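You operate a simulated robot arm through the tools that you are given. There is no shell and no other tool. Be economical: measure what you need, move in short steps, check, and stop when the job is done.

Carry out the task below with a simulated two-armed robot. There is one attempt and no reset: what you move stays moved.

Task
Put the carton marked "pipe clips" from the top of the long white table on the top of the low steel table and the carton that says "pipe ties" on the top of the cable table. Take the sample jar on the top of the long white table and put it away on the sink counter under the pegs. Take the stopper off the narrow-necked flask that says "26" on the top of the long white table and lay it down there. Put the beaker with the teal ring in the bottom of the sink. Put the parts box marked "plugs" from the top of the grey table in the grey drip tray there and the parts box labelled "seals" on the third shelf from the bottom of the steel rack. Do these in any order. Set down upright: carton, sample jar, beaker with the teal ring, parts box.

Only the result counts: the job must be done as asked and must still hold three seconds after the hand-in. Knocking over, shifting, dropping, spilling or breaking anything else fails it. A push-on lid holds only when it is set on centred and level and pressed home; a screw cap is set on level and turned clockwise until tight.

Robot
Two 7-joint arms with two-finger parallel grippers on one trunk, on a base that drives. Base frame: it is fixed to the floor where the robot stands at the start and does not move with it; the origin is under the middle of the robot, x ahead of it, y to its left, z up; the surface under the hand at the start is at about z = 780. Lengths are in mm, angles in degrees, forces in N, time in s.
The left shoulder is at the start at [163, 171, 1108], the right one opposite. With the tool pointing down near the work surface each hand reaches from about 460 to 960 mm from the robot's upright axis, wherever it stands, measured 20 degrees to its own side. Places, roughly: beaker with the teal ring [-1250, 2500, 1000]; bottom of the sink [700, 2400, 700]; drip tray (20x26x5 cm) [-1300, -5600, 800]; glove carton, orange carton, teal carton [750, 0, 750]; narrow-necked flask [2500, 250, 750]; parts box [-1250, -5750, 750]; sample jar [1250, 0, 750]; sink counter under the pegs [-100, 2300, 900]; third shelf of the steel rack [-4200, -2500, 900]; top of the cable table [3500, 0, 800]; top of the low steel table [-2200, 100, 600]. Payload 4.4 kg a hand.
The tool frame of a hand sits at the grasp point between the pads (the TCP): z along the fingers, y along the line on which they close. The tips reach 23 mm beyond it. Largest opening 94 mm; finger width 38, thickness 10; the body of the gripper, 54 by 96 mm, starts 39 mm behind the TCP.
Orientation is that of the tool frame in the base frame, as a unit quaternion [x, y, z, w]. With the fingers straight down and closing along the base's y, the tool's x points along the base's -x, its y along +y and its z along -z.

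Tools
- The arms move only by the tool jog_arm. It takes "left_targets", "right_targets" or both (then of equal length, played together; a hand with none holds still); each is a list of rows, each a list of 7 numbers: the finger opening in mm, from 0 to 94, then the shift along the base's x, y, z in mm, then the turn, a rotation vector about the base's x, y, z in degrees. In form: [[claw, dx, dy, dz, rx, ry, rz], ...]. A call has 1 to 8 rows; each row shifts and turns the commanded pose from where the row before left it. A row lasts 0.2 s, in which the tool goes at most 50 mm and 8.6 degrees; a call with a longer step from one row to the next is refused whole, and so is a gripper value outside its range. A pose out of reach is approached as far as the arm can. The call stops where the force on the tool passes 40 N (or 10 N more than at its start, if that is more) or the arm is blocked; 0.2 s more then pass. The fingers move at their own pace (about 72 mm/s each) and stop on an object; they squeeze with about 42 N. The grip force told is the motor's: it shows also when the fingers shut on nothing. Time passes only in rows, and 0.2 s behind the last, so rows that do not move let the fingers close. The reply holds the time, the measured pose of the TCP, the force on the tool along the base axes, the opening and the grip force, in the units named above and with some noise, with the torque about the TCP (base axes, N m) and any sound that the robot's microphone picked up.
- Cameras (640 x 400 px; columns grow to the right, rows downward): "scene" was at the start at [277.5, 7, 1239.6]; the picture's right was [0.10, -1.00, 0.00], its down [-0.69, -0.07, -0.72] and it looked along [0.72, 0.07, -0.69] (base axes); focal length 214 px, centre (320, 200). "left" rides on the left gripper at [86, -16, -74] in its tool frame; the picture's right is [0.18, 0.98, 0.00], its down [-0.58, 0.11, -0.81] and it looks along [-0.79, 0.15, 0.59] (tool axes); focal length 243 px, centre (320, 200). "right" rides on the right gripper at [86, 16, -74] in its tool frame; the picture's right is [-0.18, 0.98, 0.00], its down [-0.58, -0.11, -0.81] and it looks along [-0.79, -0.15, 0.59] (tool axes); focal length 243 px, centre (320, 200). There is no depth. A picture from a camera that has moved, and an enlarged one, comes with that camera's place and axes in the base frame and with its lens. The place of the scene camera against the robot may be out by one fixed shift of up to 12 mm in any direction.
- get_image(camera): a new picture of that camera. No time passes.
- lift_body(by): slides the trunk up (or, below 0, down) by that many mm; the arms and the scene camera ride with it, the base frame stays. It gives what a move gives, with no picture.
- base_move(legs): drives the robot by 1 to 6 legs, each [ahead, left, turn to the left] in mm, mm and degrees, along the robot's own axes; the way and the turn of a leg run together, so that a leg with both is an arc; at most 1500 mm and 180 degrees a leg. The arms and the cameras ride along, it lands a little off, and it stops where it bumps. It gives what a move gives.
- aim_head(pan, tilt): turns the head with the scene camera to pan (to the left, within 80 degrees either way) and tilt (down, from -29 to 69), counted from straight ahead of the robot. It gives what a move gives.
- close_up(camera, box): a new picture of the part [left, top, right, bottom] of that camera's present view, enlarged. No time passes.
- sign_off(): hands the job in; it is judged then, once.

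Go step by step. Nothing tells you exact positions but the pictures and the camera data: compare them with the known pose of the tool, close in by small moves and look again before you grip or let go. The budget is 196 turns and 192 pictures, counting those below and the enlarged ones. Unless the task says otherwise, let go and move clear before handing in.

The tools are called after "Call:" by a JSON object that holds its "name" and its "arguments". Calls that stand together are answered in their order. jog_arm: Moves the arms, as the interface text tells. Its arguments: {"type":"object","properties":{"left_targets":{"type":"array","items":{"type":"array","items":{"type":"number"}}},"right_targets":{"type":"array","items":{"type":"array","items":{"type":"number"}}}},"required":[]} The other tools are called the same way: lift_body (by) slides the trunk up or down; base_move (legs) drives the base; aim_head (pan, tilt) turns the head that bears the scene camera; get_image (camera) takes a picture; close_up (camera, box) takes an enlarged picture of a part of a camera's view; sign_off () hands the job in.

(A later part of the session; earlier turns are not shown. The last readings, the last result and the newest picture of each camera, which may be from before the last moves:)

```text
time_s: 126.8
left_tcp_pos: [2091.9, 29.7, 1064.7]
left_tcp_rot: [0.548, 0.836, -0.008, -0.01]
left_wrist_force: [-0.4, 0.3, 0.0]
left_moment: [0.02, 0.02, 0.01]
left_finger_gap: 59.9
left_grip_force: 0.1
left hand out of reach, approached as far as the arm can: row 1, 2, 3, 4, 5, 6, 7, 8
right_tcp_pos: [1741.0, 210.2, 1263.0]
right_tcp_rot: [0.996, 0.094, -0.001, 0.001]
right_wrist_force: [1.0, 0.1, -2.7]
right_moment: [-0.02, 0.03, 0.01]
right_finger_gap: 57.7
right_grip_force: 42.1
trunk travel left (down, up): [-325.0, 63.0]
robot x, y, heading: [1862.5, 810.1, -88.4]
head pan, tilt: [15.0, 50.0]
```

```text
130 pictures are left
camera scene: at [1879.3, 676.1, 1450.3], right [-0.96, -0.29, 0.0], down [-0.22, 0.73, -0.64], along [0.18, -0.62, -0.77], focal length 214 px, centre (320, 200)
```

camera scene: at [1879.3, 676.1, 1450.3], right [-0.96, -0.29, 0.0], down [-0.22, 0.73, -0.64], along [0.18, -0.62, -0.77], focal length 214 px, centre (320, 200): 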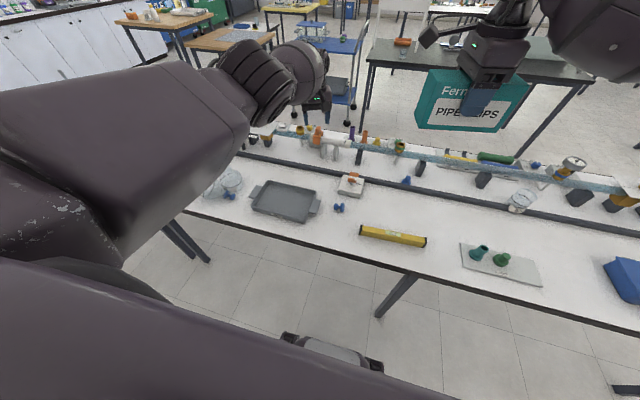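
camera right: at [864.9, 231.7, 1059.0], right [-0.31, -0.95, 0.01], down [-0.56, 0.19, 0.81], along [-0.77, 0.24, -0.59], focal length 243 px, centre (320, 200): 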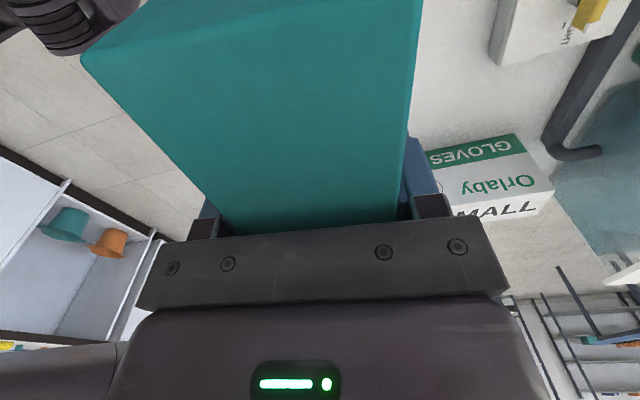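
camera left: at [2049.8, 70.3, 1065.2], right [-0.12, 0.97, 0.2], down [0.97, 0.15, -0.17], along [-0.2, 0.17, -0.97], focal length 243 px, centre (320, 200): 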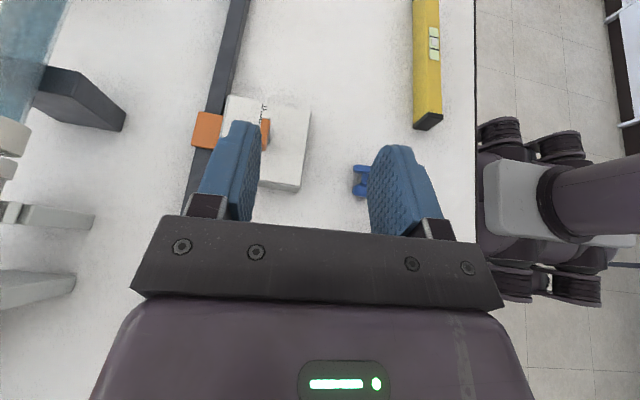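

I suspect the commanded pose ran ahead into the too-close region. A small test back outward.

Call:
{"name": "jog_arm", "arguments": {"left_targets": [[60, 0, -45, 0, 0, 0, 0], [60, 0, -45, 0, 0, 0, 0]]}}

```text
time_s: 127.4
left_tcp_pos: [2095.8, 28.0, 1066.9]
left_tcp_rot: [0.548, 0.836, -0.01, -0.01]
left_wrist_force: [0.2, 0.1, -0.2]
left_moment: [0.01, 0.0, -0.01]
left_finger_gap: 59.8
left_grip_force: 0.0
left hand out of reach, approached as far as the arm can: row 1, 2
right_tcp_pos: [1740.8, 210.0, 1261.8]
right_tcp_rot: [0.996, 0.093, -0.001, 0.001]
right_wrist_force: [0.6, -0.4, -3.2]
right_moment: [0.05, 0.02, 0.0]
right_finger_gap: 57.8
right_grip_force: 41.9
trunk travel left (down, up): [-325.0, 63.0]
robot x, y, heading: [1861.6, 811.7, -88.6]
head pan, tilt: [15.0, 50.0]
```

Call:
{"name": "jog_arm", "arguments": {"left_targets": [[60, 0, -45, 0, 0, 0, 0], [60, 0, -45, 0, 0, 0, 0], [60, 0, -45, 0, 0, 0, 0], [60, 0, -45, 0, 0, 0, 0]]}}

```text
time_s: 128.4
left_tcp_pos: [2096.6, 29.1, 1067.0]
left_tcp_rot: [0.547, 0.837, -0.009, -0.009]
left_wrist_force: [0.1, 0.1, 0.4]
left_moment: [0.05, -0.04, 0.01]
left_finger_gap: 60.0
left_grip_force: 0.1
left hand out of reach, approached as far as the arm can: row 1, 2, 3, 4
right_tcp_pos: [1741.7, 208.9, 1262.0]
right_tcp_rot: [0.996, 0.093, 0.0, 0.0]
right_wrist_force: [0.2, 0.0, -2.6]
right_moment: [-0.01, -0.02, 0.0]
right_finger_gap: 58.2
right_grip_force: 42.2
trunk travel left (down, up): [-325.0, 63.0]
robot x, y, heading: [1865.5, 811.5, -88.2]
head pan, tilt: [15.0, 50.0]
```

Call:
{"name": "jog_arm", "arguments": {"left_targets": [[60, 45, 0, 0, 0, 0, -5], [60, 45, 0, 0, 0, 0, -5], [60, 45, 0, 0, 0, 0, -5], [60, 45, 0, 0, 0, 0, 0]]}}

```text
time_s: 129.4
left_tcp_pos: [2281.1, 53.1, 1069.4]
left_tcp_rot: [0.652, 0.758, -0.007, -0.011]
left_wrist_force: [0.0, 0.3, 0.1]
left_moment: [-0.03, 0.01, 0.01]
left_finger_gap: 59.9
left_grip_force: 0.1
left hand out of reach, approached as far as the arm can: row 2, 3, 4
right_tcp_pos: [1741.5, 210.0, 1262.8]
right_tcp_rot: [0.996, 0.094, -0.001, 0.001]
right_wrist_force: [0.2, -0.4, -3.6]
right_moment: [-0.02, 0.04, 0.0]
right_finger_gap: 57.8
right_grip_force: 41.9
trunk travel left (down, up): [-325.0, 63.0]
robot x, y, heading: [1867.1, 810.1, -88.4]
head pan, tilt: [15.0, 50.0]
```

Call:
{"name": "jog_arm", "arguments": {"left_targets": [[60, 0, 45, 0, 0, 0, 0], [60, 0, 45, 0, 0, 0, 0], [60, 0, 45, 0, 0, 0, 0], [60, 0, 45, 0, 0, 0, 0]]}}

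Call:
{"name": "lift_body", "arguments": {"by": -100}}

Call:
{"name": "get_image", "arguments": {"camera": "scene"}}

```text
time_s: 130.4
left_tcp_pos: [2329.5, 72.8, 1041.4]
left_tcp_rot: [0.652, 0.758, -0.007, -0.012]
left_wrist_force: [-0.2, 0.3, -0.4]
left_moment: [-0.03, 0.02, -0.01]
left_finger_gap: 60.0
left_grip_force: 0.1
left hand out of reach, approached as far as the arm can: row 1, 2, 3, 4
right_tcp_pos: [1741.4, 209.7, 1262.7]
right_tcp_rot: [0.996, 0.094, 0.0, 0.001]
right_wrist_force: [0.4, 0.4, -3.1]
right_moment: [0.04, 0.02, 0.0]
right_finger_gap: 57.9
right_grip_force: 42.0
trunk travel left (down, up): [-325.0, 63.0]
robot x, y, heading: [1866.6, 807.3, -88.5]
head pan, tilt: [15.0, 50.0]
```

```text
time_s: 131.7
left_tcp_pos: [2328.0, 78.6, 847.8]
left_tcp_rot: [0.649, 0.757, 0.043, -0.057]
left_wrist_force: [0.3, -0.6, 0.5]
left_moment: [0.01, 0.03, 0.01]
left_finger_gap: 59.9
left_grip_force: 0.0
right_tcp_pos: [1740.8, 210.9, 1163.7]
right_tcp_rot: [0.996, 0.094, -0.001, 0.003]
right_wrist_force: [-0.5, -0.1, -3.9]
right_moment: [-0.04, 0.02, 0.0]
right_finger_gap: 57.8
right_grip_force: 41.5
trunk travel left (down, up): [-225.0, 163.0]
robot x, y, heading: [1865.2, 810.5, -88.5]
head pan, tilt: [15.0, 50.0]
```

```text
129 pictures are left
camera scene: at [1880.2, 628.7, 1345.7], right [-0.96, -0.29, 0.0], down [-0.22, 0.73, -0.64], along [0.18, -0.62, -0.77], focal length 214 px, centre (320, 200)
```

scene: 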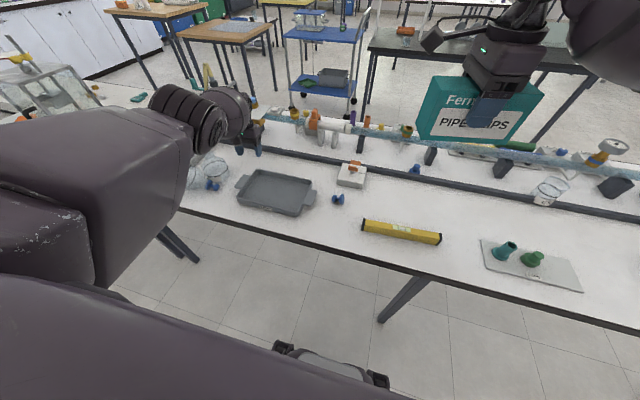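

The hand dropped low near the rail. I'll raise it straight up.

Call:
{"name": "jog_arm", "arguments": {"left_targets": [[60, 0, 0, 40, 0, 0, 0], [60, 0, 0, 45, 0, 0, 0], [60, 0, 0, 45, 0, 0, 0]]}}

Call:
{"name": "get_image", "arguments": {"camera": "left"}}

```text
time_s: 132.5
left_tcp_pos: [2337.7, 52.9, 970.3]
left_tcp_rot: [0.649, 0.757, 0.044, -0.059]
left_wrist_force: [0.5, 0.8, -0.2]
left_moment: [-0.02, -0.01, 0.01]
left_finger_gap: 60.0
left_grip_force: 0.1
left hand out of reach, approached as far as the arm can: row 1, 2, 3
right_tcp_pos: [1740.2, 209.3, 1161.0]
right_tcp_rot: [0.996, 0.093, -0.001, 0.001]
right_wrist_force: [0.5, 0.2, -3.4]
right_moment: [-0.01, -0.04, 0.0]
right_finger_gap: 57.9
right_grip_force: 42.0
trunk travel left (down, up): [-225.0, 163.0]
robot x, y, heading: [1864.7, 807.2, -88.4]
head pan, tilt: [15.0, 50.0]
```

```text
128 pictures are left
camera left: at [2311.2, 123.2, 1056.6], right [0.94, 0.33, 0.02], down [0.22, -0.67, 0.71], along [0.25, -0.67, -0.7], focal length 243 px, centre (320, 200)
```

left: 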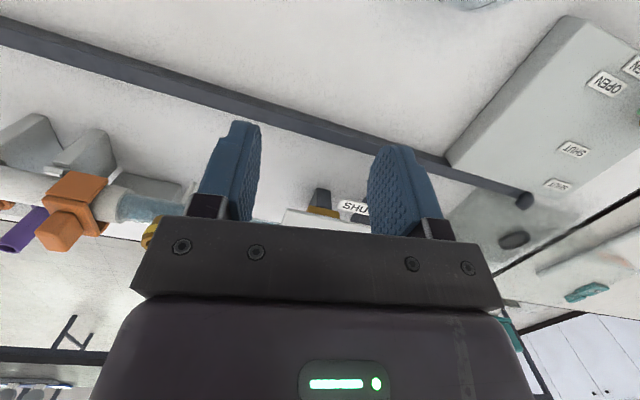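

The arm seems stuck at a wrist limit. I'll try tilting the tool outward while drawing it back to see whether it frees.

Call:
{"name": "jog_arm", "arguments": {"left_targets": [[60, 0, 10, 0, -8, 0, 0], [60, 0, 20, 0, -8, 0, 0], [60, 0, 30, 0, -8, 0, 0], [60, 0, 30, 0, -8, 0, 0]]}}

Call:
{"name": "get_image", "arguments": {"camera": "scene"}}

```text
time_s: 133.5
left_tcp_pos: [2400.3, -4.2, 941.2]
left_tcp_rot: [0.64, 0.74, -0.167, 0.122]
left_wrist_force: [0.9, 0.0, 0.2]
left_moment: [-0.02, 0.01, -0.01]
left_finger_gap: 59.9
left_grip_force: 0.1
left hand out of reach, approached as far as the arm can: row 1, 2, 3, 4
right_tcp_pos: [1742.4, 209.3, 1162.2]
right_tcp_rot: [0.996, 0.093, -0.001, 0.001]
right_wrist_force: [0.1, 1.0, -2.9]
right_moment: [-0.01, 0.03, -0.01]
right_finger_gap: 57.7
right_grip_force: 42.1
trunk travel left (down, up): [-225.0, 163.0]
robot x, y, heading: [1862.6, 810.5, -88.2]
head pan, tilt: [15.0, 50.0]
```

```text
127 pictures are left
camera scene: at [1881.0, 627.0, 1345.0], right [-0.96, -0.29, 0.0], down [-0.22, 0.73, -0.64], along [0.18, -0.62, -0.77], focal length 214 px, centre (320, 200)
```

scene: 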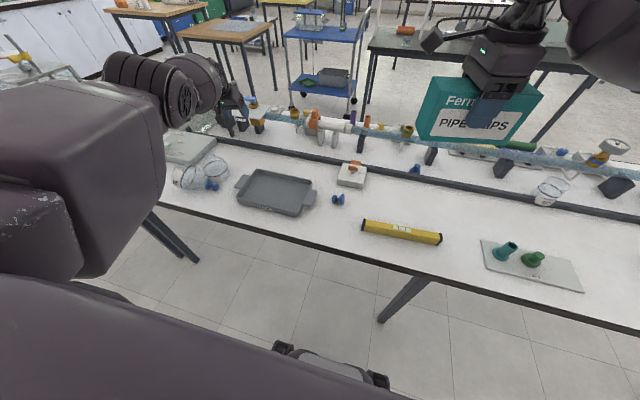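

Call:
{"name": "jog_arm", "arguments": {"left_targets": [[60, 20, 0, 30, 8, 0, 0], [60, 20, 0, 30, 8, 0, 0], [60, 20, 0, 30, 8, 0, -5], [60, 20, 0, 30, 8, 0, -5], [60, 20, 0, 30, 0, 0, -5], [60, 20, 0, 30, 0, 0, -5]]}}

Call:
{"name": "get_image", "arguments": {"camera": "scene"}}

```text
refused: row 3 steps farther than a row can; nothing moved
```

```text
126 pictures are left
camera scene: at [1881.0, 627.0, 1345.0], right [-0.96, -0.29, 0.0], down [-0.22, 0.73, -0.64], along [0.18, -0.62, -0.77], focal length 214 px, centre (320, 200)
```

scene: 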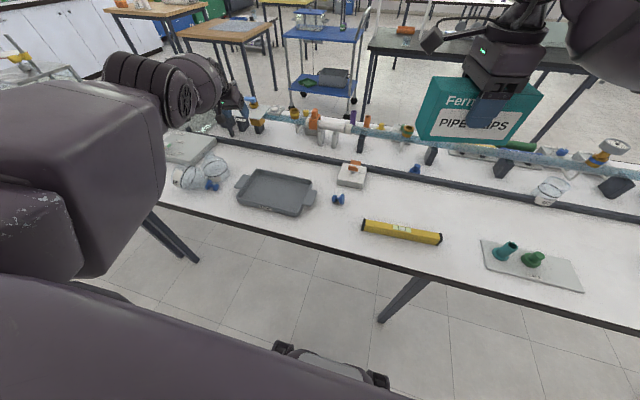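

Call:
{"name": "jog_arm", "arguments": {"left_targets": [[60, 0, 0, 30, 8, 0, 0], [60, 0, 0, 30, 8, 0, 0], [60, 0, 0, 30, 8, 0, 0], [60, 0, 0, 30, 8, 0, 0], [60, 0, 0, 40, 0, 0, 0], [60, 0, 0, 40, 0, 0, 0]]}}

```text
time_s: 134.9
left_tcp_pos: [2376.2, 63.6, 1151.5]
left_tcp_rot: [0.649, 0.757, 0.044, -0.057]
left_wrist_force: [-0.3, -0.1, 0.3]
left_moment: [-0.02, 0.0, 0.0]
left_finger_gap: 60.0
left_grip_force: 0.1
left hand out of reach, approached as far as the arm can: row 1, 2, 3, 4
right_tcp_pos: [1740.1, 210.2, 1164.2]
right_tcp_rot: [0.996, 0.094, 0.0, 0.001]
right_wrist_force: [0.4, -0.2, -2.8]
right_moment: [0.04, -0.03, 0.03]
right_finger_gap: 58.1
right_grip_force: 41.9
trunk travel left (down, up): [-225.0, 163.0]
robot x, y, heading: [1863.8, 807.7, -88.2]
head pan, tilt: [15.0, 50.0]
```

Freed now at z≈1151. Bring it back to the normal pose and back off from the table.

Call:
{"name": "jog_arm", "arguments": {"left_targets": [[60, -20, 35, 0, 0, 0, 0], [60, -20, 35, 0, 0, 0, 0], [60, -20, 35, 0, 0, 0, 0], [60, -20, 35, 0, 0, 0, 0], [60, -20, 35, 0, 0, 0, 0], [60, -20, 35, 0, 0, 0, 0]]}}

Call:
{"name": "get_image", "arguments": {"camera": "scene"}}

```text
time_s: 136.3
left_tcp_pos: [2372.1, 61.9, 1153.0]
left_tcp_rot: [0.649, 0.757, 0.045, -0.058]
left_wrist_force: [0.2, 0.1, -0.2]
left_moment: [-0.01, 0.0, -0.01]
left_finger_gap: 59.9
left_grip_force: 0.0
left hand out of reach, approached as far as the arm can: row 1, 2, 3, 4, 5, 6
right_tcp_pos: [1741.4, 209.9, 1162.7]
right_tcp_rot: [0.996, 0.094, -0.001, 0.001]
right_wrist_force: [0.2, 0.6, -3.3]
right_moment: [0.0, -0.01, 0.04]
right_finger_gap: 57.9
right_grip_force: 42.5
trunk travel left (down, up): [-225.0, 163.0]
robot x, y, heading: [1864.7, 809.8, -88.4]
head pan, tilt: [15.0, 50.0]
```

```text
125 pictures are left
camera scene: at [1880.4, 627.2, 1345.0], right [-0.96, -0.29, 0.0], down [-0.22, 0.73, -0.64], along [0.18, -0.62, -0.77], focal length 214 px, centre (320, 200)
```

scene: 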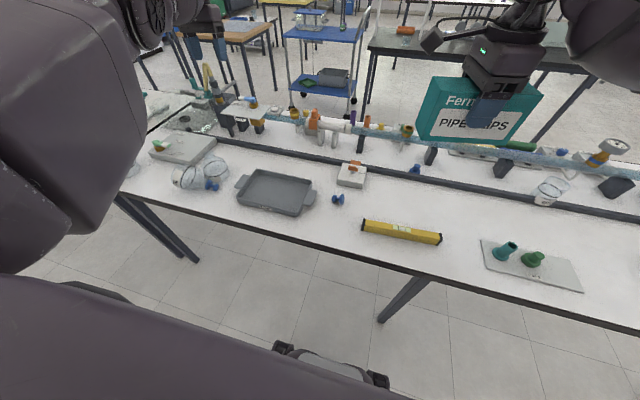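

I'll back into the open aisle first, then work the left arm loose there.

Call:
{"name": "base_move", "arguments": {"legs": [[-450, 0, 0]]}}

Call:
{"name": "jog_arm", "arguments": {"left_targets": [[60, 45, 0, -10, 0, 0, 0], [60, 45, 0, -10, 0, 0, 0], [60, 45, 10, -10, 0, 0, 0], [60, 40, 25, -10, 0, 0, 0], [60, 30, 35, -10, 0, 0, 0], [60, 20, 40, -10, 0, 0, 0], [60, 10, 45, 0, 0, 0, 0], [60, 0, 45, 0, 0, 0, 0]]}}

```text
time_s: 139.0
left_tcp_pos: [2358.9, 515.7, 1152.5]
left_tcp_rot: [0.649, 0.757, 0.045, -0.058]
left_wrist_force: [0.4, 0.3, -1.1]
left_moment: [-0.04, 0.0, 0.01]
left_finger_gap: 60.0
left_grip_force: 0.1
right_tcp_pos: [1727.6, 661.1, 1162.3]
right_tcp_rot: [0.996, 0.094, -0.001, 0.0]
right_wrist_force: [0.9, 0.0, -3.4]
right_moment: [-0.02, -0.01, -0.01]
right_finger_gap: 57.7
right_grip_force: 41.8
trunk travel left (down, up): [-225.0, 163.0]
robot x, y, heading: [1850.1, 1262.1, -88.3]
head pan, tilt: [15.0, 50.0]
```

```text
time_s: 140.8
left_tcp_pos: [2569.9, 758.3, 1102.6]
left_tcp_rot: [0.649, 0.757, 0.044, -0.058]
left_wrist_force: [-0.2, -0.4, 0.5]
left_moment: [-0.03, 0.02, 0.01]
left_finger_gap: 60.1
left_grip_force: 0.1
left hand out of reach, approached as far as the arm can: row 1, 2, 3
right_tcp_pos: [1729.1, 662.2, 1164.0]
right_tcp_rot: [0.996, 0.094, -0.001, 0.001]
right_wrist_force: [0.7, -0.3, -3.1]
right_moment: [-0.02, 0.02, -0.02]
right_finger_gap: 57.9
right_grip_force: 42.1
trunk travel left (down, up): [-225.0, 163.0]
robot x, y, heading: [1848.8, 1258.6, -88.2]
head pan, tilt: [15.0, 50.0]
```

Arcing outward works. Now bring it inward to its home position.

Call:
{"name": "jog_arm", "arguments": {"left_targets": [[60, -45, 0, 0, 0, 0, 0], [60, -45, 0, 0, 0, 0, 0], [60, -45, 0, 0, 0, 0, 0], [60, -45, 0, 0, 0, 0, 0], [60, -45, 0, 0, 0, 0, 0], [60, -45, 0, 0, 0, 0, 0], [60, -45, 0, 0, 0, 0, 0]]}}

Call:
{"name": "get_image", "arguments": {"camera": "scene"}}

```text
time_s: 142.4
left_tcp_pos: [2252.7, 754.4, 1102.0]
left_tcp_rot: [0.649, 0.757, 0.045, -0.058]
left_wrist_force: [-0.5, 0.8, 0.4]
left_moment: [-0.03, -0.04, -0.01]
left_finger_gap: 59.9
left_grip_force: 0.0
right_tcp_pos: [1727.7, 660.4, 1161.1]
right_tcp_rot: [0.996, 0.094, -0.001, 0.001]
right_wrist_force: [-0.5, -1.0, -3.7]
right_moment: [0.03, 0.02, 0.02]
right_finger_gap: 57.6
right_grip_force: 42.5
trunk travel left (down, up): [-225.0, 163.0]
robot x, y, heading: [1850.6, 1262.9, -88.5]
head pan, tilt: [15.0, 50.0]
```

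```text
124 pictures are left
camera scene: at [1866.6, 1078.1, 1344.9], right [-0.96, -0.29, 0.0], down [-0.22, 0.73, -0.64], along [0.19, -0.62, -0.77], focal length 214 px, centre (320, 200)
```

scene: 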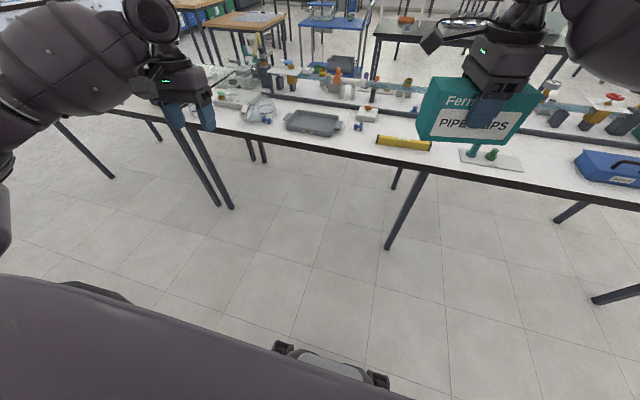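

The left arm is back to normal. Flask 92 lies stable; I'll right it later with a free right hand. Next the sample jar: fix the left tool's tilt, lower the trunk, and drive so the jar is in the left hand's reach.

Call:
{"name": "jog_arm", "arguments": {"left_targets": [[94, 0, 0, 0, -8.2, -1.7, 0], [94, 0, 0, 0, 0, 0, -7]]}}

Call:
{"name": "lift_body", "arguments": {"by": -80}}

Call:
{"name": "base_move", "arguments": {"legs": [[0, -580, 0], [430, 0, 0]]}}

Call:
{"name": "aim_head", "arguments": {"pan": 10, "tilt": 45}}

Call:
{"name": "get_image", "arguments": {"camera": "scene"}}

```text
time_s: 143.0
left_tcp_pos: [2254.1, 753.3, 1102.6]
left_tcp_rot: [0.696, 0.718, -0.001, -0.001]
left_wrist_force: [-0.1, 0.2, 0.0]
left_moment: [-0.01, 0.01, 0.01]
left_finger_gap: 94.2
left_grip_force: 0.0
right_tcp_pos: [1727.2, 661.3, 1161.4]
right_tcp_rot: [0.996, 0.094, 0.0, 0.001]
right_wrist_force: [-0.1, 0.4, -3.8]
right_moment: [-0.02, 0.03, 0.02]
right_finger_gap: 57.6
right_grip_force: 42.1
trunk travel left (down, up): [-225.0, 163.0]
robot x, y, heading: [1848.9, 1259.9, -88.5]
head pan, tilt: [15.0, 50.0]
```

```text
time_s: 144.2
left_tcp_pos: [2254.7, 758.0, 1026.2]
left_tcp_rot: [0.696, 0.718, -0.001, 0.002]
left_wrist_force: [-0.6, 0.4, -0.3]
left_moment: [-0.04, 0.0, 0.0]
left_finger_gap: 94.0
left_grip_force: 0.0
right_tcp_pos: [1728.2, 662.4, 1084.4]
right_tcp_rot: [0.996, 0.094, -0.001, 0.002]
right_wrist_force: [0.1, -0.2, -3.0]
right_moment: [-0.01, -0.01, 0.01]
right_finger_gap: 57.7
right_grip_force: 41.3
trunk travel left (down, up): [-145.0, 243.0]
robot x, y, heading: [1852.7, 1264.4, -88.3]
head pan, tilt: [15.0, 50.0]
```

```text
time_s: 152.0
left_tcp_pos: [1688.5, 305.4, 1023.6]
left_tcp_rot: [0.697, 0.717, 0.0, -0.002]
left_wrist_force: [0.3, 1.0, -0.5]
left_moment: [-0.01, 0.0, 0.0]
left_finger_gap: 94.1
left_grip_force: 0.0
right_tcp_pos: [1161.4, 212.3, 1081.5]
right_tcp_rot: [0.996, 0.091, -0.001, 0.001]
right_wrist_force: [-0.2, 0.2, -4.4]
right_moment: [-0.02, 0.0, 0.01]
right_finger_gap: 57.8
right_grip_force: 42.7
trunk travel left (down, up): [-145.0, 243.0]
robot x, y, heading: [1285.4, 813.0, -88.6]
head pan, tilt: [15.0, 50.0]
```

```text
time_s: 152.6
left_tcp_pos: [1687.8, 305.1, 1022.7]
left_tcp_rot: [0.698, 0.716, -0.001, -0.001]
left_wrist_force: [-0.4, 0.2, -0.6]
left_moment: [0.03, -0.02, -0.01]
left_finger_gap: 93.8
left_grip_force: 0.1
right_tcp_pos: [1162.5, 212.9, 1081.2]
right_tcp_rot: [0.996, 0.092, -0.001, 0.001]
right_wrist_force: [-0.1, 0.4, -3.3]
right_moment: [0.0, 0.03, -0.01]
right_finger_gap: 57.7
right_grip_force: 42.2
trunk travel left (down, up): [-145.0, 243.0]
robot x, y, heading: [1288.0, 812.5, -88.6]
head pan, tilt: [10.0, 45.0]
```

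```text
123 pictures are left
camera scene: at [1299.3, 549.2, 1261.9], right [-0.98, -0.2, 0.0], down [-0.14, 0.69, -0.71], along [0.14, -0.69, -0.71], focal length 214 px, centre (320, 200)
```

scene: 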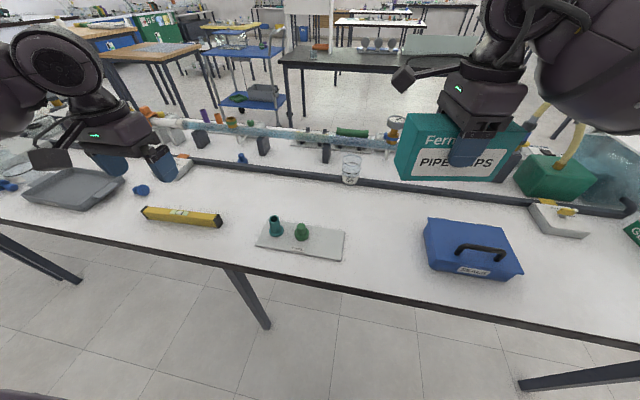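

Call:
{"name": "close_up", "arguments": {"camera": "scene", "box": [300, 130, 400, 200]}}

```text
5.71 times, centred on (350, 165) of scene
camera zoom: at [1299.3, 549.2, 1261.9], right [-0.98, -0.2, 0.0], down [-0.14, 0.69, -0.71], along [0.14, -0.69, -0.71], focal length 1226 px, centre (149, 400)
```

zoom: 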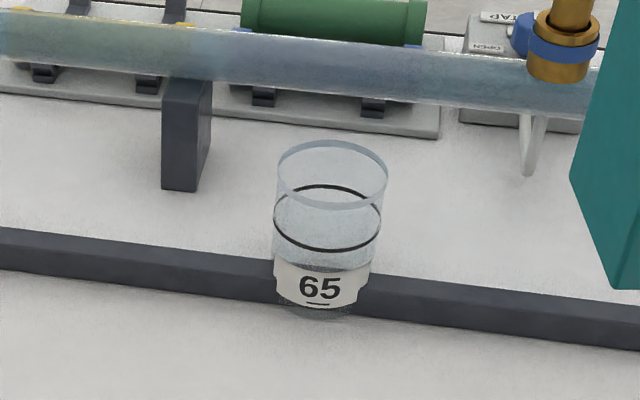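

The open glass jar "65" is the sample jar, near (1308,-25) by the rail. I'll shift the base right 150 and bring the left hand above it.

Call:
{"name": "base_move", "arguments": {"legs": [[0, -150, 0]]}}

Call:
{"name": "jog_arm", "arguments": {"left_targets": [[94, -29, -40, 0, 0, 0, 0], [94, -29, -40, 0, 0, 0, 0], [94, -29, -40, 0, 0, 0, 0], [94, -29, -40, 0, 0, 0, 0], [94, -29, -40, 0, 0, 0, 0], [94, -29, -40, 0, 0, 0, 0], [94, -29, -40, 0, 0, 0, 0], [94, -25, -40, 0, 0, 0, 0]]}}

Call:
{"name": "get_image", "arguments": {"camera": "left"}}

Call:
{"name": "get_image", "arguments": {"camera": "scene"}}

```text
time_s: 154.6
left_tcp_pos: [1538.6, 302.3, 1022.9]
left_tcp_rot: [0.698, 0.716, 0.0, -0.001]
left_wrist_force: [0.1, 0.5, 0.0]
left_moment: [0.02, -0.04, 0.03]
left_finger_gap: 94.1
left_grip_force: 0.0
right_tcp_pos: [1011.5, 210.4, 1081.0]
right_tcp_rot: [0.996, 0.091, -0.001, 0.0]
right_wrist_force: [0.1, -0.5, -2.6]
right_moment: [-0.01, -0.02, 0.01]
right_finger_gap: 57.9
right_grip_force: 41.9
trunk travel left (down, up): [-145.0, 243.0]
robot x, y, heading: [1140.3, 811.9, -88.8]
head pan, tilt: [10.0, 45.0]
```

```text
time_s: 156.4
left_tcp_pos: [1309.2, -19.0, 1022.9]
left_tcp_rot: [0.699, 0.715, 0.001, -0.001]
left_wrist_force: [-0.4, 0.1, 0.0]
left_moment: [0.04, -0.01, -0.01]
left_finger_gap: 94.0
left_grip_force: 0.1
right_tcp_pos: [1011.5, 209.4, 1081.7]
right_tcp_rot: [0.996, 0.091, -0.001, 0.001]
right_wrist_force: [-0.5, -0.1, -4.3]
right_moment: [-0.01, -0.01, 0.01]
right_finger_gap: 58.0
right_grip_force: 42.2
trunk travel left (down, up): [-145.0, 243.0]
robot x, y, heading: [1139.1, 808.5, -88.9]
head pan, tilt: [10.0, 45.0]
```

```text
121 pictures are left
camera left: at [1291.8, 65.6, 1098.0], right [0.98, 0.21, 0.0], down [0.12, -0.58, 0.81], along [0.17, -0.79, -0.59], focal length 243 px, centre (320, 200)
```

left: 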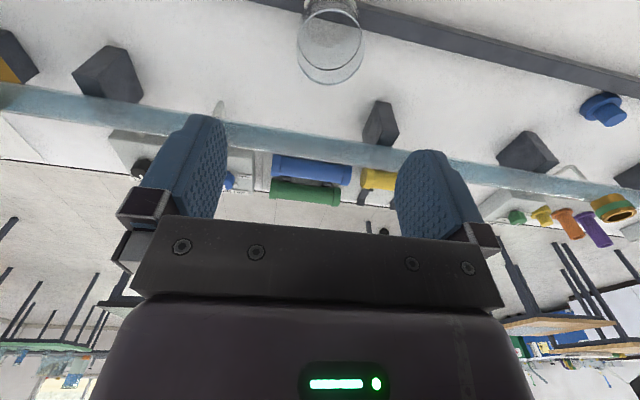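

```text
120 pictures are left
camera scene: at [1149.0, 545.3, 1261.8], right [-0.98, -0.2, 0.0], down [-0.14, 0.69, -0.71], along [0.14, -0.69, -0.71], focal length 214 px, centre (320, 200)
```

scene: 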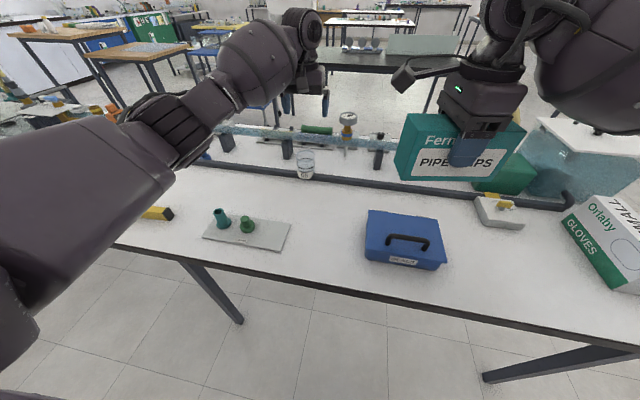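

Call:
{"name": "jog_arm", "arguments": {"left_targets": [[94, 5, -6, -40, 0, 0, 0], [94, 4, -5, -40, 0, 0, 0]]}}

Call:
{"name": "get_image", "arguments": {"camera": "left"}}

Call:
{"name": "close_up", "arguments": {"camera": "scene", "box": [260, 90, 370, 190]}}

```text
time_s: 157.0
left_tcp_pos: [1319.6, -29.1, 941.6]
left_tcp_rot: [0.698, 0.716, 0.0, -0.001]
left_wrist_force: [0.7, 0.3, -0.3]
left_moment: [0.02, 0.01, -0.01]
left_finger_gap: 94.0
left_grip_force: 0.2
right_tcp_pos: [1013.6, 209.1, 1081.1]
right_tcp_rot: [0.996, 0.091, -0.002, -0.001]
right_wrist_force: [-0.1, -1.0, -3.8]
right_moment: [-0.03, 0.01, -0.01]
right_finger_gap: 57.7
right_grip_force: 42.0
trunk travel left (down, up): [-145.0, 243.0]
robot x, y, heading: [1135.3, 807.9, -88.8]
head pan, tilt: [10.0, 45.0]
```

```text
119 pictures are left
camera left: at [1302.2, 55.5, 1016.3], right [0.98, 0.21, 0.0], down [0.12, -0.58, 0.81], along [0.17, -0.79, -0.59], focal length 243 px, centre (320, 200)
```

left: 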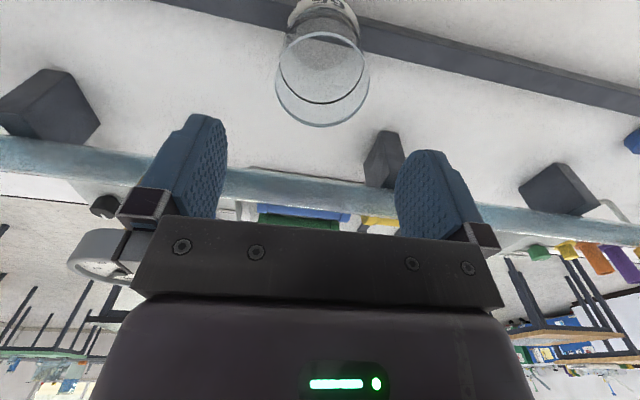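

```text
4.00 times, centred on (315, 140) of scene
camera zoom: at [1150.4, 545.0, 1261.6], right [-0.98, -0.2, 0.0], down [-0.14, 0.69, -0.71], along [0.14, -0.69, -0.71], focal length 858 px, centre (340, 440)
```

zoom: 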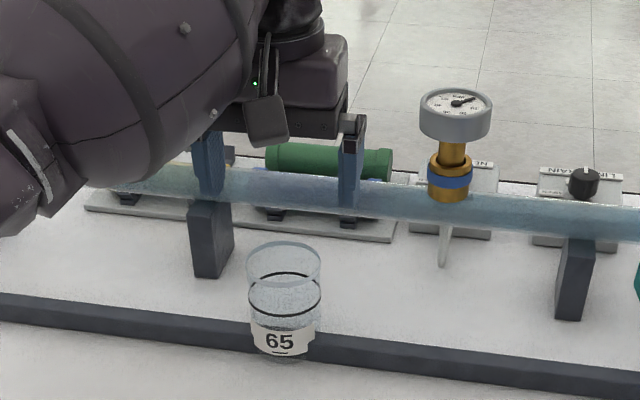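

Jar rim centre is at about (1321,-25), 60 mm wide, z≈865. Descend over it.

Call:
{"name": "jog_arm", "arguments": {"left_targets": [[94, 1, 4, -40, 0, 0, 0], [94, 0, 0, -40, 0, 0, 0], [94, 0, 0, -15, 0, 0, 0]]}}

Call:
{"name": "get_image", "arguments": {"camera": "left"}}

```text
time_s: 157.8
left_tcp_pos: [1320.3, -25.7, 846.7]
left_tcp_rot: [0.698, 0.716, -0.001, 0.0]
left_wrist_force: [-0.3, 0.8, 0.4]
left_moment: [0.02, 0.0, -0.02]
left_finger_gap: 94.2
left_grip_force: 0.0
right_tcp_pos: [1011.5, 208.4, 1082.2]
right_tcp_rot: [0.996, 0.091, -0.001, 0.001]
right_wrist_force: [1.1, -0.6, -3.1]
right_moment: [-0.01, 0.0, 0.02]
right_finger_gap: 57.6
right_grip_force: 42.6
trunk travel left (down, up): [-145.0, 243.0]
robot x, y, heading: [1135.2, 807.5, -88.6]
head pan, tilt: [10.0, 45.0]
```

```text
117 pictures are left
camera left: at [1303.1, 59.5, 922.0], right [0.98, 0.21, 0.0], down [0.12, -0.58, 0.81], along [0.17, -0.79, -0.59], focal length 243 px, centre (320, 200)
```

left: 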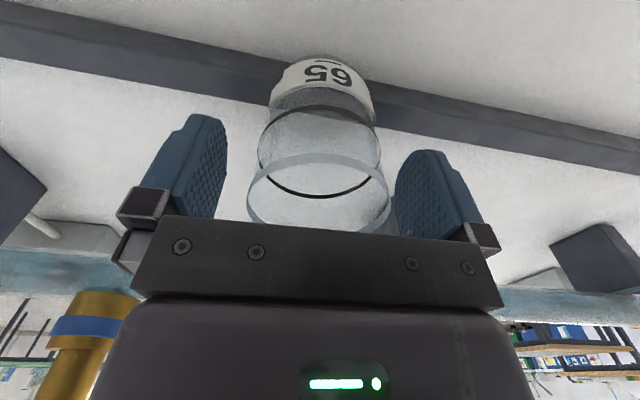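

Centred. Close and lift gently.

Call:
{"name": "jog_arm", "arguments": {"left_targets": [[40, 0, 0, 0, 0, 0, 0], [40, 0, 0, 0, 0, 0, 0], [40, 0, 0, 0, 0, 0, 0], [40, 0, 0, 10, 0, 0, 0], [40, 0, 0, 25, 0, 0, 0], [40, 0, 0, 40, 0, 0, 0], [40, 0, 0, 40, 0, 0, 0]]}}

Call:
{"name": "get_image", "arguments": {"camera": "left"}}

Call:
{"name": "get_image", "arguments": {"camera": "scene"}}

```text
time_s: 159.4
left_tcp_pos: [1320.1, -23.9, 963.5]
left_tcp_rot: [0.698, 0.716, -0.002, 0.0]
left_wrist_force: [0.7, -0.7, 0.0]
left_moment: [0.0, -0.02, 0.02]
left_finger_gap: 59.0
left_grip_force: 42.6
right_tcp_pos: [1012.0, 209.9, 1082.9]
right_tcp_rot: [0.996, 0.091, 0.0, 0.002]
right_wrist_force: [0.4, 0.9, -3.4]
right_moment: [0.0, -0.01, -0.06]
right_finger_gap: 57.7
right_grip_force: 41.9
trunk travel left (down, up): [-145.0, 243.0]
robot x, y, heading: [1138.3, 811.9, -88.4]
head pan, tilt: [10.0, 45.0]
```

```text
116 pictures are left
camera left: at [1302.5, 60.3, 1038.6], right [0.98, 0.21, 0.0], down [0.12, -0.58, 0.81], along [0.17, -0.79, -0.59], focal length 243 px, centre (320, 200)
```

left: 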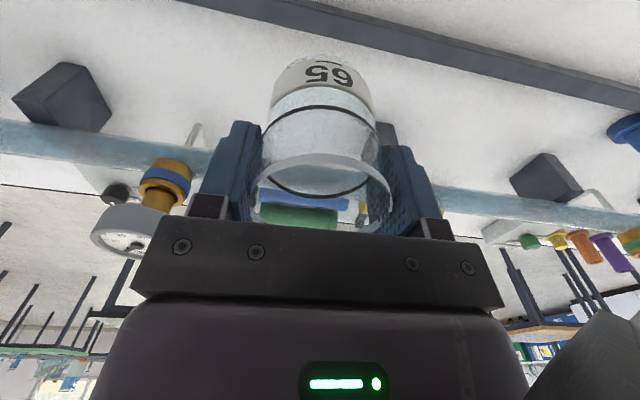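

```text
115 pictures are left
camera scene: at [1149.9, 546.4, 1262.3], right [-0.98, -0.2, 0.0], down [-0.14, 0.69, -0.71], along [0.14, -0.69, -0.71], focal length 214 px, centre (320, 200)
```

scene: 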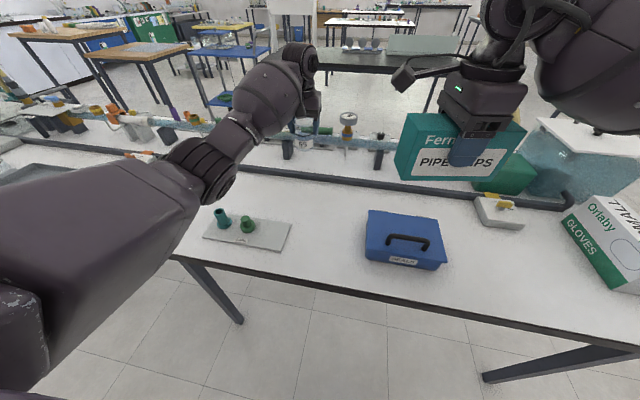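

The jar is held level. I'll raise and retract it, back into the aisle, turn around to face the sink counter and drive there.

Call:
{"name": "jog_arm", "arguments": {"left_targets": [[40, 5, 10, 40, 0, 0, 0], [40, 5, 20, 40, 0, 0, 0], [40, 10, 40, 10, 0, 0, 0], [40, 10, 40, 10, 0, 0, 0], [40, 10, 40, 0, 0, 0, 0], [40, 10, 40, 0, 0, 0, 0], [40, 10, 40, 0, 0, 0, 0]]}}

Call:
{"name": "base_move", "arguments": {"legs": [[-450, 0, 0], [0, 0, 178], [0, 1130, 0]]}}

Call:
{"name": "aim_head", "arguments": {"pan": 5, "tilt": 30}}

Call:
{"name": "get_image", "arguments": {"camera": "scene"}}

```text
time_s: 161.0
left_tcp_pos: [1380.7, 207.3, 1063.1]
left_tcp_rot: [0.698, 0.717, 0.0, -0.001]
left_wrist_force: [0.2, 0.2, -0.4]
left_moment: [0.01, 0.01, -0.01]
left_finger_gap: 59.0
left_grip_force: 42.0
right_tcp_pos: [1012.2, 209.1, 1082.0]
right_tcp_rot: [0.996, 0.091, 0.0, 0.001]
right_wrist_force: [0.2, -0.8, -2.6]
right_moment: [0.0, -0.01, 0.02]
right_finger_gap: 57.9
right_grip_force: 42.5
trunk travel left (down, up): [-145.0, 243.0]
robot x, y, heading: [1137.3, 809.8, -88.9]
head pan, tilt: [10.0, 45.0]
```

```text
time_s: 180.8
left_tcp_pos: [-213.8, 1907.2, 1062.8]
left_tcp_rot: [-0.696, 0.718, -0.001, 0.0]
left_wrist_force: [0.1, -0.6, -0.6]
left_moment: [0.03, -0.03, -0.03]
left_finger_gap: 58.9
left_grip_force: 41.7
right_tcp_pos: [153.3, 1883.7, 1081.7]
right_tcp_rot: [-0.063, 0.998, 0.001, 0.002]
right_wrist_force: [-0.3, -0.7, -3.6]
right_moment: [0.05, 0.02, 0.01]
right_finger_gap: 57.8
right_grip_force: 42.2
trunk travel left (down, up): [-145.0, 243.0]
robot x, y, heading: [-7.4, 1293.4, 88.2]
head pan, tilt: [10.0, 45.0]
```

```text
time_s: 181.6
left_tcp_pos: [-213.7, 1907.9, 1062.2]
left_tcp_rot: [-0.697, 0.717, 0.0, 0.001]
left_wrist_force: [1.7, 0.6, -0.3]
left_moment: [0.0, 0.0, -0.01]
left_finger_gap: 59.2
left_grip_force: 42.1
right_tcp_pos: [153.5, 1883.6, 1081.9]
right_tcp_rot: [-0.064, 0.998, 0.001, 0.001]
right_wrist_force: [-0.1, 1.1, -3.3]
right_moment: [0.02, 0.04, -0.03]
right_finger_gap: 57.8
right_grip_force: 41.8
trunk travel left (down, up): [-145.0, 243.0]
robot x, y, heading: [-5.5, 1290.0, 88.1]
head pan, tilt: [5.0, 30.0]
```

```text
114 pictures are left
camera scene: at [-13.0, 1563.4, 1284.5], right [1.0, 0.06, 0.0], down [0.03, -0.5, -0.87], along [-0.05, 0.86, -0.5], focal length 214 px, centre (320, 200)
```

scene: 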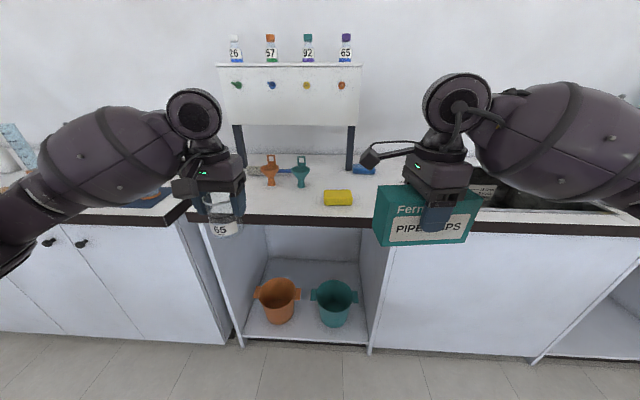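

The peg board is ahead, with the counter at z≈905; a free spot seems to be at about (-20,2360) right of the teal tool. I'll pull the right hand back, then approach.

Call:
{"name": "jog_arm", "arguments": {"right_targets": [[50, 0, -40, 20, 0, 0, 0], [50, 0, -40, 20, 0, 0, 0], [50, 0, -40, 20, 0, 0, 0]]}}

Call:
{"name": "base_move", "arguments": {"legs": [[330, -160, 0]]}}

Call:
{"name": "aim_head", "arguments": {"pan": 15, "tilt": 40}}

Call:
{"name": "get_image", "arguments": {"camera": "scene"}}

```text
time_s: 182.3
left_tcp_pos: [-214.5, 1907.7, 1064.5]
left_tcp_rot: [-0.697, 0.717, 0.0, 0.002]
left_wrist_force: [-0.4, 1.0, -0.4]
left_moment: [0.05, 0.03, -0.03]
left_finger_gap: 58.8
left_grip_force: 41.9
right_tcp_pos: [153.3, 1761.5, 1142.2]
right_tcp_rot: [-0.062, 0.998, 0.002, 0.001]
right_wrist_force: [-0.7, -0.4, -3.4]
right_moment: [0.01, -0.01, 0.02]
right_finger_gap: 57.8
right_grip_force: 42.0
trunk travel left (down, up): [-145.0, 243.0]
robot x, y, heading: [-4.9, 1289.7, 87.8]
head pan, tilt: [5.0, 30.0]
```

```text
time_s: 184.7
left_tcp_pos: [-43.3, 2232.4, 1062.0]
left_tcp_rot: [-0.696, 0.718, -0.001, 0.0]
left_wrist_force: [0.3, 0.6, -0.2]
left_moment: [-0.01, -0.02, 0.0]
left_finger_gap: 58.8
left_grip_force: 42.3
right_tcp_pos: [323.5, 2088.8, 1141.5]
right_tcp_rot: [-0.062, 0.998, 0.0, 0.001]
right_wrist_force: [0.2, 0.4, -4.0]
right_moment: [-0.01, -0.01, -0.02]
right_finger_gap: 58.0
right_grip_force: 42.0
trunk travel left (down, up): [-145.0, 243.0]
robot x, y, heading: [161.3, 1620.9, 88.2]
head pan, tilt: [5.0, 30.0]
```

```text
time_s: 185.4
left_tcp_pos: [-44.5, 2232.9, 1062.6]
left_tcp_rot: [-0.696, 0.718, -0.001, 0.001]
left_wrist_force: [-0.6, 0.9, -0.8]
left_moment: [0.04, -0.01, -0.01]
left_finger_gap: 58.9
left_grip_force: 42.0
right_tcp_pos: [324.3, 2087.0, 1142.0]
right_tcp_rot: [-0.062, 0.998, 0.0, 0.001]
right_wrist_force: [0.4, 0.6, -3.7]
right_moment: [0.0, 0.0, 0.03]
right_finger_gap: 57.8
right_grip_force: 41.7
trunk travel left (down, up): [-145.0, 243.0]
robot x, y, heading: [164.0, 1616.9, 88.0]
head pan, tilt: [15.0, 40.0]
```

```text
113 pictures are left
camera scene: at [142.9, 1880.2, 1269.3], right [0.97, 0.23, 0.0], down [0.15, -0.63, -0.77], along [-0.17, 0.75, -0.64], focal length 214 px, centre (320, 200)
```

scene: 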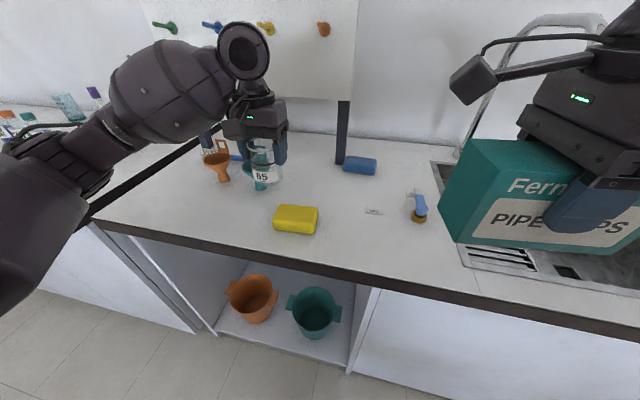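

I'll place the jar at about (-15,2400): clear of the teal tool, sponge and board leg.

Call:
{"name": "jog_arm", "arguments": {"left_targets": [[40, 8, 42, 0, 0, 0, 0], [40, 8, 42, 0, 0, 0, 0], [40, 8, 42, -10, 0, 0, 0], [40, 6, 40, -20, 0, 0, 0], [40, 0, 0, -30, 0, 0, 0]]}}

Call:
{"name": "get_image", "arguments": {"camera": "scene"}}

Call:
{"name": "get_image", "arguments": {"camera": "left"}}

```text
time_s: 186.6
left_tcp_pos: [-14.8, 2397.6, 1001.5]
left_tcp_rot: [-0.696, 0.718, -0.001, 0.001]
left_wrist_force: [0.4, 0.1, -0.2]
left_moment: [0.0, -0.04, 0.02]
left_finger_gap: 58.7
left_grip_force: 41.8
right_tcp_pos: [322.9, 2088.3, 1140.7]
right_tcp_rot: [-0.064, 0.998, 0.0, 0.001]
right_wrist_force: [-0.4, -0.2, -3.2]
right_moment: [0.03, 0.01, -0.02]
right_finger_gap: 57.6
right_grip_force: 41.8
trunk travel left (down, up): [-145.0, 243.0]
robot x, y, heading: [166.5, 1612.1, 88.0]
head pan, tilt: [15.0, 40.0]
```

```text
112 pictures are left
camera scene: at [142.3, 1880.8, 1269.0], right [0.97, 0.23, 0.0], down [0.15, -0.63, -0.77], along [-0.17, 0.75, -0.64], focal length 214 px, centre (320, 200)
```

scene: 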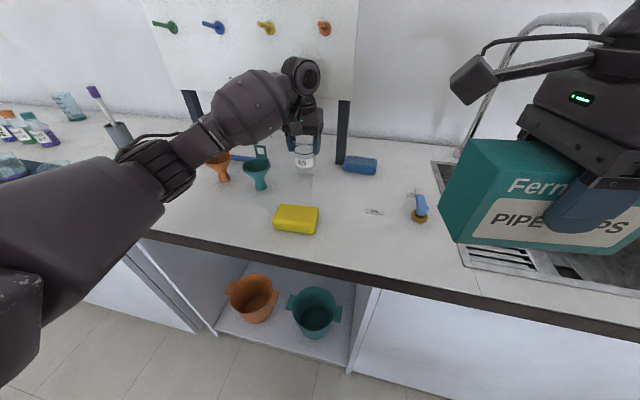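

```text
111 pictures are left
camera left: at [-0.3, 2310.5, 1076.3], right [-0.99, -0.15, 0.0], down [-0.09, 0.59, 0.81], along [-0.12, 0.8, -0.59], focal length 243 px, centre (320, 200)
```

left: 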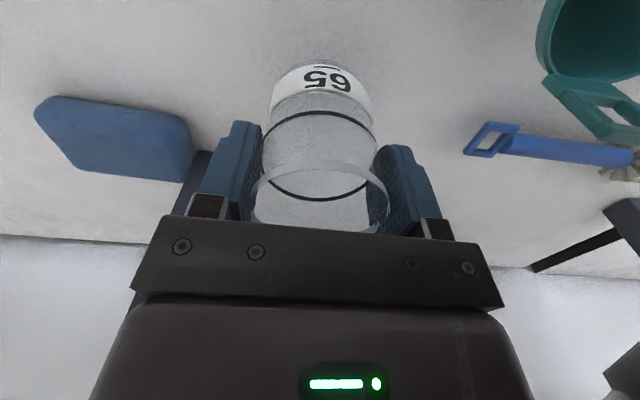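

Call:
{"name": "jog_arm", "arguments": {"left_targets": [[40, 0, 0, -8, 0, 0, 0], [40, 0, 0, -6, 0, 0, 0], [40, 0, 0, -4, 0, 0, 0], [40, 0, 0, -3, 0, 0, 0], [40, 0, 0, -3, 0, 0, 0], [40, 0, 0, -3, 0, 0, 0], [40, 0, 0, -3, 0, 0, 0]]}}

```text
time_s: 188.2
left_tcp_pos: [-14.6, 2397.9, 973.1]
left_tcp_rot: [-0.695, 0.719, -0.001, 0.001]
left_wrist_force: [0.1, 1.3, -0.1]
left_moment: [0.05, -0.05, -0.04]
left_finger_gap: 59.2
left_grip_force: 41.3
right_tcp_pos: [323.2, 2087.8, 1140.9]
right_tcp_rot: [-0.062, 0.998, 0.0, 0.001]
right_wrist_force: [0.1, -0.4, -2.4]
right_moment: [0.01, 0.0, 0.03]
right_finger_gap: 57.7
right_grip_force: 42.0
trunk travel left (down, up): [-145.0, 243.0]
robot x, y, heading: [162.1, 1612.4, 88.2]
head pan, tilt: [15.0, 40.0]
```

Call:
{"name": "jog_arm", "arguments": {"left_targets": [[40, 0, 0, -3, 0, 0, 0], [40, 0, 0, -3, 0, 0, 0], [40, 0, 0, -3, 0, 0, 0], [40, 0, 0, -3, 0, 0, 0], [40, 0, 0, -3, 0, 0, 0], [40, 0, 0, -3, 0, 0, 0], [40, 0, 0, -3, 0, 0, 0], [40, 0, 0, -3, 0, 0, 0]]}}

Call:
{"name": "close_up", "arguments": {"camera": "scene", "box": [240, 100, 400, 220]}}

```text
time_s: 190.0
left_tcp_pos: [-12.8, 2396.0, 953.3]
left_tcp_rot: [-0.695, 0.719, 0.002, 0.004]
left_wrist_force: [-6.4, 0.1, 36.3]
left_moment: [0.14, 0.59, -0.09]
left_finger_gap: 58.9
left_grip_force: 41.7
right_tcp_pos: [323.6, 2084.7, 1142.8]
right_tcp_rot: [-0.063, 0.998, 0.002, 0.001]
right_wrist_force: [0.8, -0.7, -3.4]
right_moment: [-0.01, 0.03, 0.0]
right_finger_gap: 58.0
right_grip_force: 41.4
trunk travel left (down, up): [-145.0, 243.0]
robot x, y, heading: [163.8, 1615.4, 88.1]
head pan, tilt: [15.0, 40.0]
```

```text
3.33 times, centred on (320, 160) of scene
camera zoom: at [143.1, 1876.7, 1270.2], right [0.97, 0.23, 0.0], down [0.15, -0.62, -0.77], along [-0.17, 0.75, -0.64], focal length 715 px, centre (320, 333)
```

zoom: 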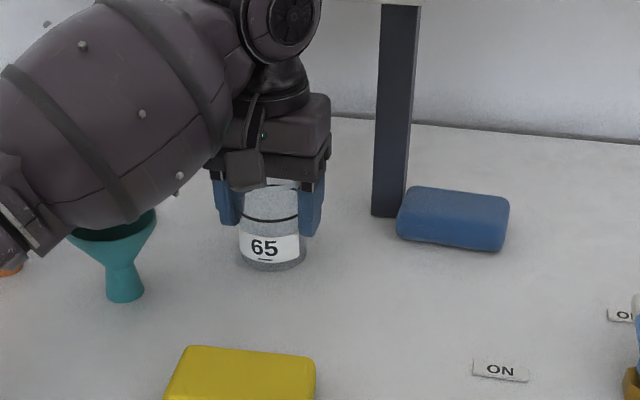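

It is standing on the counter. Relax, release and rise.

Call:
{"name": "jog_arm", "arguments": {"left_targets": [[40, 0, 0, 3, 0, 0, 0], [70, 0, 0, 0, 0, 0, 0], [94, 0, 0, 0, 0, 0, 0], [94, 0, 0, 0, 0, 0, 0], [94, 0, 0, 20, 0, 0, 0], [94, 0, 0, 45, 0, 0, 0], [94, 0, 0, 45, 0, 0, 0]]}}

Call:
{"name": "jog_arm", "arguments": {"left_targets": [[94, -10, -40, 10, 0, 0, 0], [94, -10, -40, 10, 0, 0, 0], [94, -10, -40, 10, 0, 0, 0], [94, -10, -40, 0, 0, 0, 0]]}}

Call:
{"name": "get_image", "arguments": {"camera": "scene"}}

```text
time_s: 191.6
left_tcp_pos: [-14.2, 2396.8, 1061.2]
left_tcp_rot: [-0.696, 0.718, 0.0, 0.0]
left_wrist_force: [0.4, -0.8, 0.1]
left_moment: [0.01, 0.0, -0.01]
left_finger_gap: 94.0
left_grip_force: 0.1
right_tcp_pos: [324.1, 2086.3, 1142.9]
right_tcp_rot: [-0.062, 0.998, 0.002, 0.001]
right_wrist_force: [0.1, 0.1, -3.1]
right_moment: [0.01, 0.01, 0.01]
right_finger_gap: 57.8
right_grip_force: 42.0
trunk travel left (down, up): [-145.0, 243.0]
robot x, y, heading: [165.5, 1616.1, 88.3]
head pan, tilt: [15.0, 40.0]
```

```text
time_s: 192.6
left_tcp_pos: [-54.1, 2237.2, 1090.9]
left_tcp_rot: [-0.696, 0.718, -0.001, 0.001]
left_wrist_force: [0.5, 0.3, -0.2]
left_moment: [0.01, 0.0, 0.0]
left_finger_gap: 94.0
left_grip_force: 0.0
right_tcp_pos: [324.1, 2088.3, 1142.1]
right_tcp_rot: [-0.063, 0.998, 0.002, 0.001]
right_wrist_force: [-0.5, 0.3, -3.7]
right_moment: [0.03, -0.01, 0.01]
right_finger_gap: 57.9
right_grip_force: 42.2
trunk travel left (down, up): [-145.0, 243.0]
robot x, y, heading: [166.7, 1614.5, 88.1]
head pan, tilt: [15.0, 40.0]
```

```text
109 pictures are left
camera scene: at [142.5, 1879.6, 1269.4], right [0.97, 0.23, 0.0], down [0.15, -0.63, -0.77], along [-0.17, 0.75, -0.64], focal length 214 px, centre (320, 200)
```

scene: 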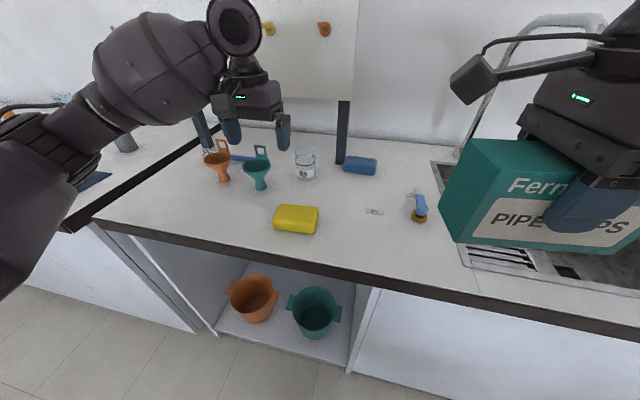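

The jar stands under the pegs. Next: the beaker with the teal ring on the counter further left.

Call:
{"name": "base_move", "arguments": {"legs": [[-270, 0, 0], [0, 1250, 0]]}}

Call:
{"name": "aim_head", "arguments": {"pan": 5, "tilt": 30}}

Call:
{"name": "get_image", "arguments": {"camera": "scene"}}

```text
time_s: 205.3
left_tcp_pos: [-1312.3, 2004.2, 1090.5]
left_tcp_rot: [-0.697, 0.717, 0.0, 0.001]
left_wrist_force: [0.6, -0.4, -0.5]
left_moment: [0.0, 0.0, 0.02]
left_finger_gap: 93.8
left_grip_force: 0.1
right_tcp_pos: [-933.3, 1855.3, 1142.2]
right_tcp_rot: [-0.065, 0.998, 0.001, 0.0]
right_wrist_force: [-0.6, 0.8, -4.0]
right_moment: [-0.01, 0.0, 0.0]
right_finger_gap: 57.6
right_grip_force: 42.4
trunk travel left (down, up): [-145.0, 243.0]
robot x, y, heading: [-1092.2, 1381.0, 88.4]
head pan, tilt: [15.0, 40.0]
```

```text
time_s: 206.0
left_tcp_pos: [-1312.5, 2004.4, 1089.9]
left_tcp_rot: [-0.697, 0.717, -0.001, 0.0]
left_wrist_force: [-0.3, -0.6, 0.2]
left_moment: [-0.01, -0.01, -0.01]
left_finger_gap: 94.2
left_grip_force: 0.1
right_tcp_pos: [-933.2, 1856.3, 1142.1]
right_tcp_rot: [-0.065, 0.998, 0.001, 0.001]
right_wrist_force: [0.7, 0.8, -3.9]
right_moment: [-0.02, -0.01, 0.01]
right_finger_gap: 57.9
right_grip_force: 42.2
trunk travel left (down, up): [-145.0, 243.0]
robot x, y, heading: [-1091.0, 1382.3, 88.4]
head pan, tilt: [5.0, 30.0]
```

```text
108 pictures are left
camera scene: at [-1099.6, 1655.0, 1284.5], right [1.0, 0.06, 0.0], down [0.03, -0.5, -0.87], along [-0.05, 0.86, -0.5], focal length 214 px, centre (320, 200)
```

scene: 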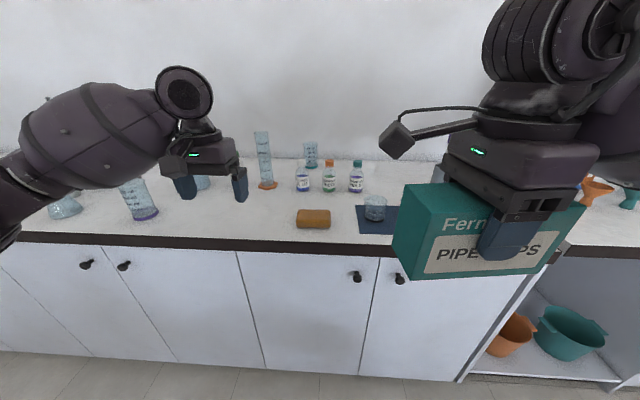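

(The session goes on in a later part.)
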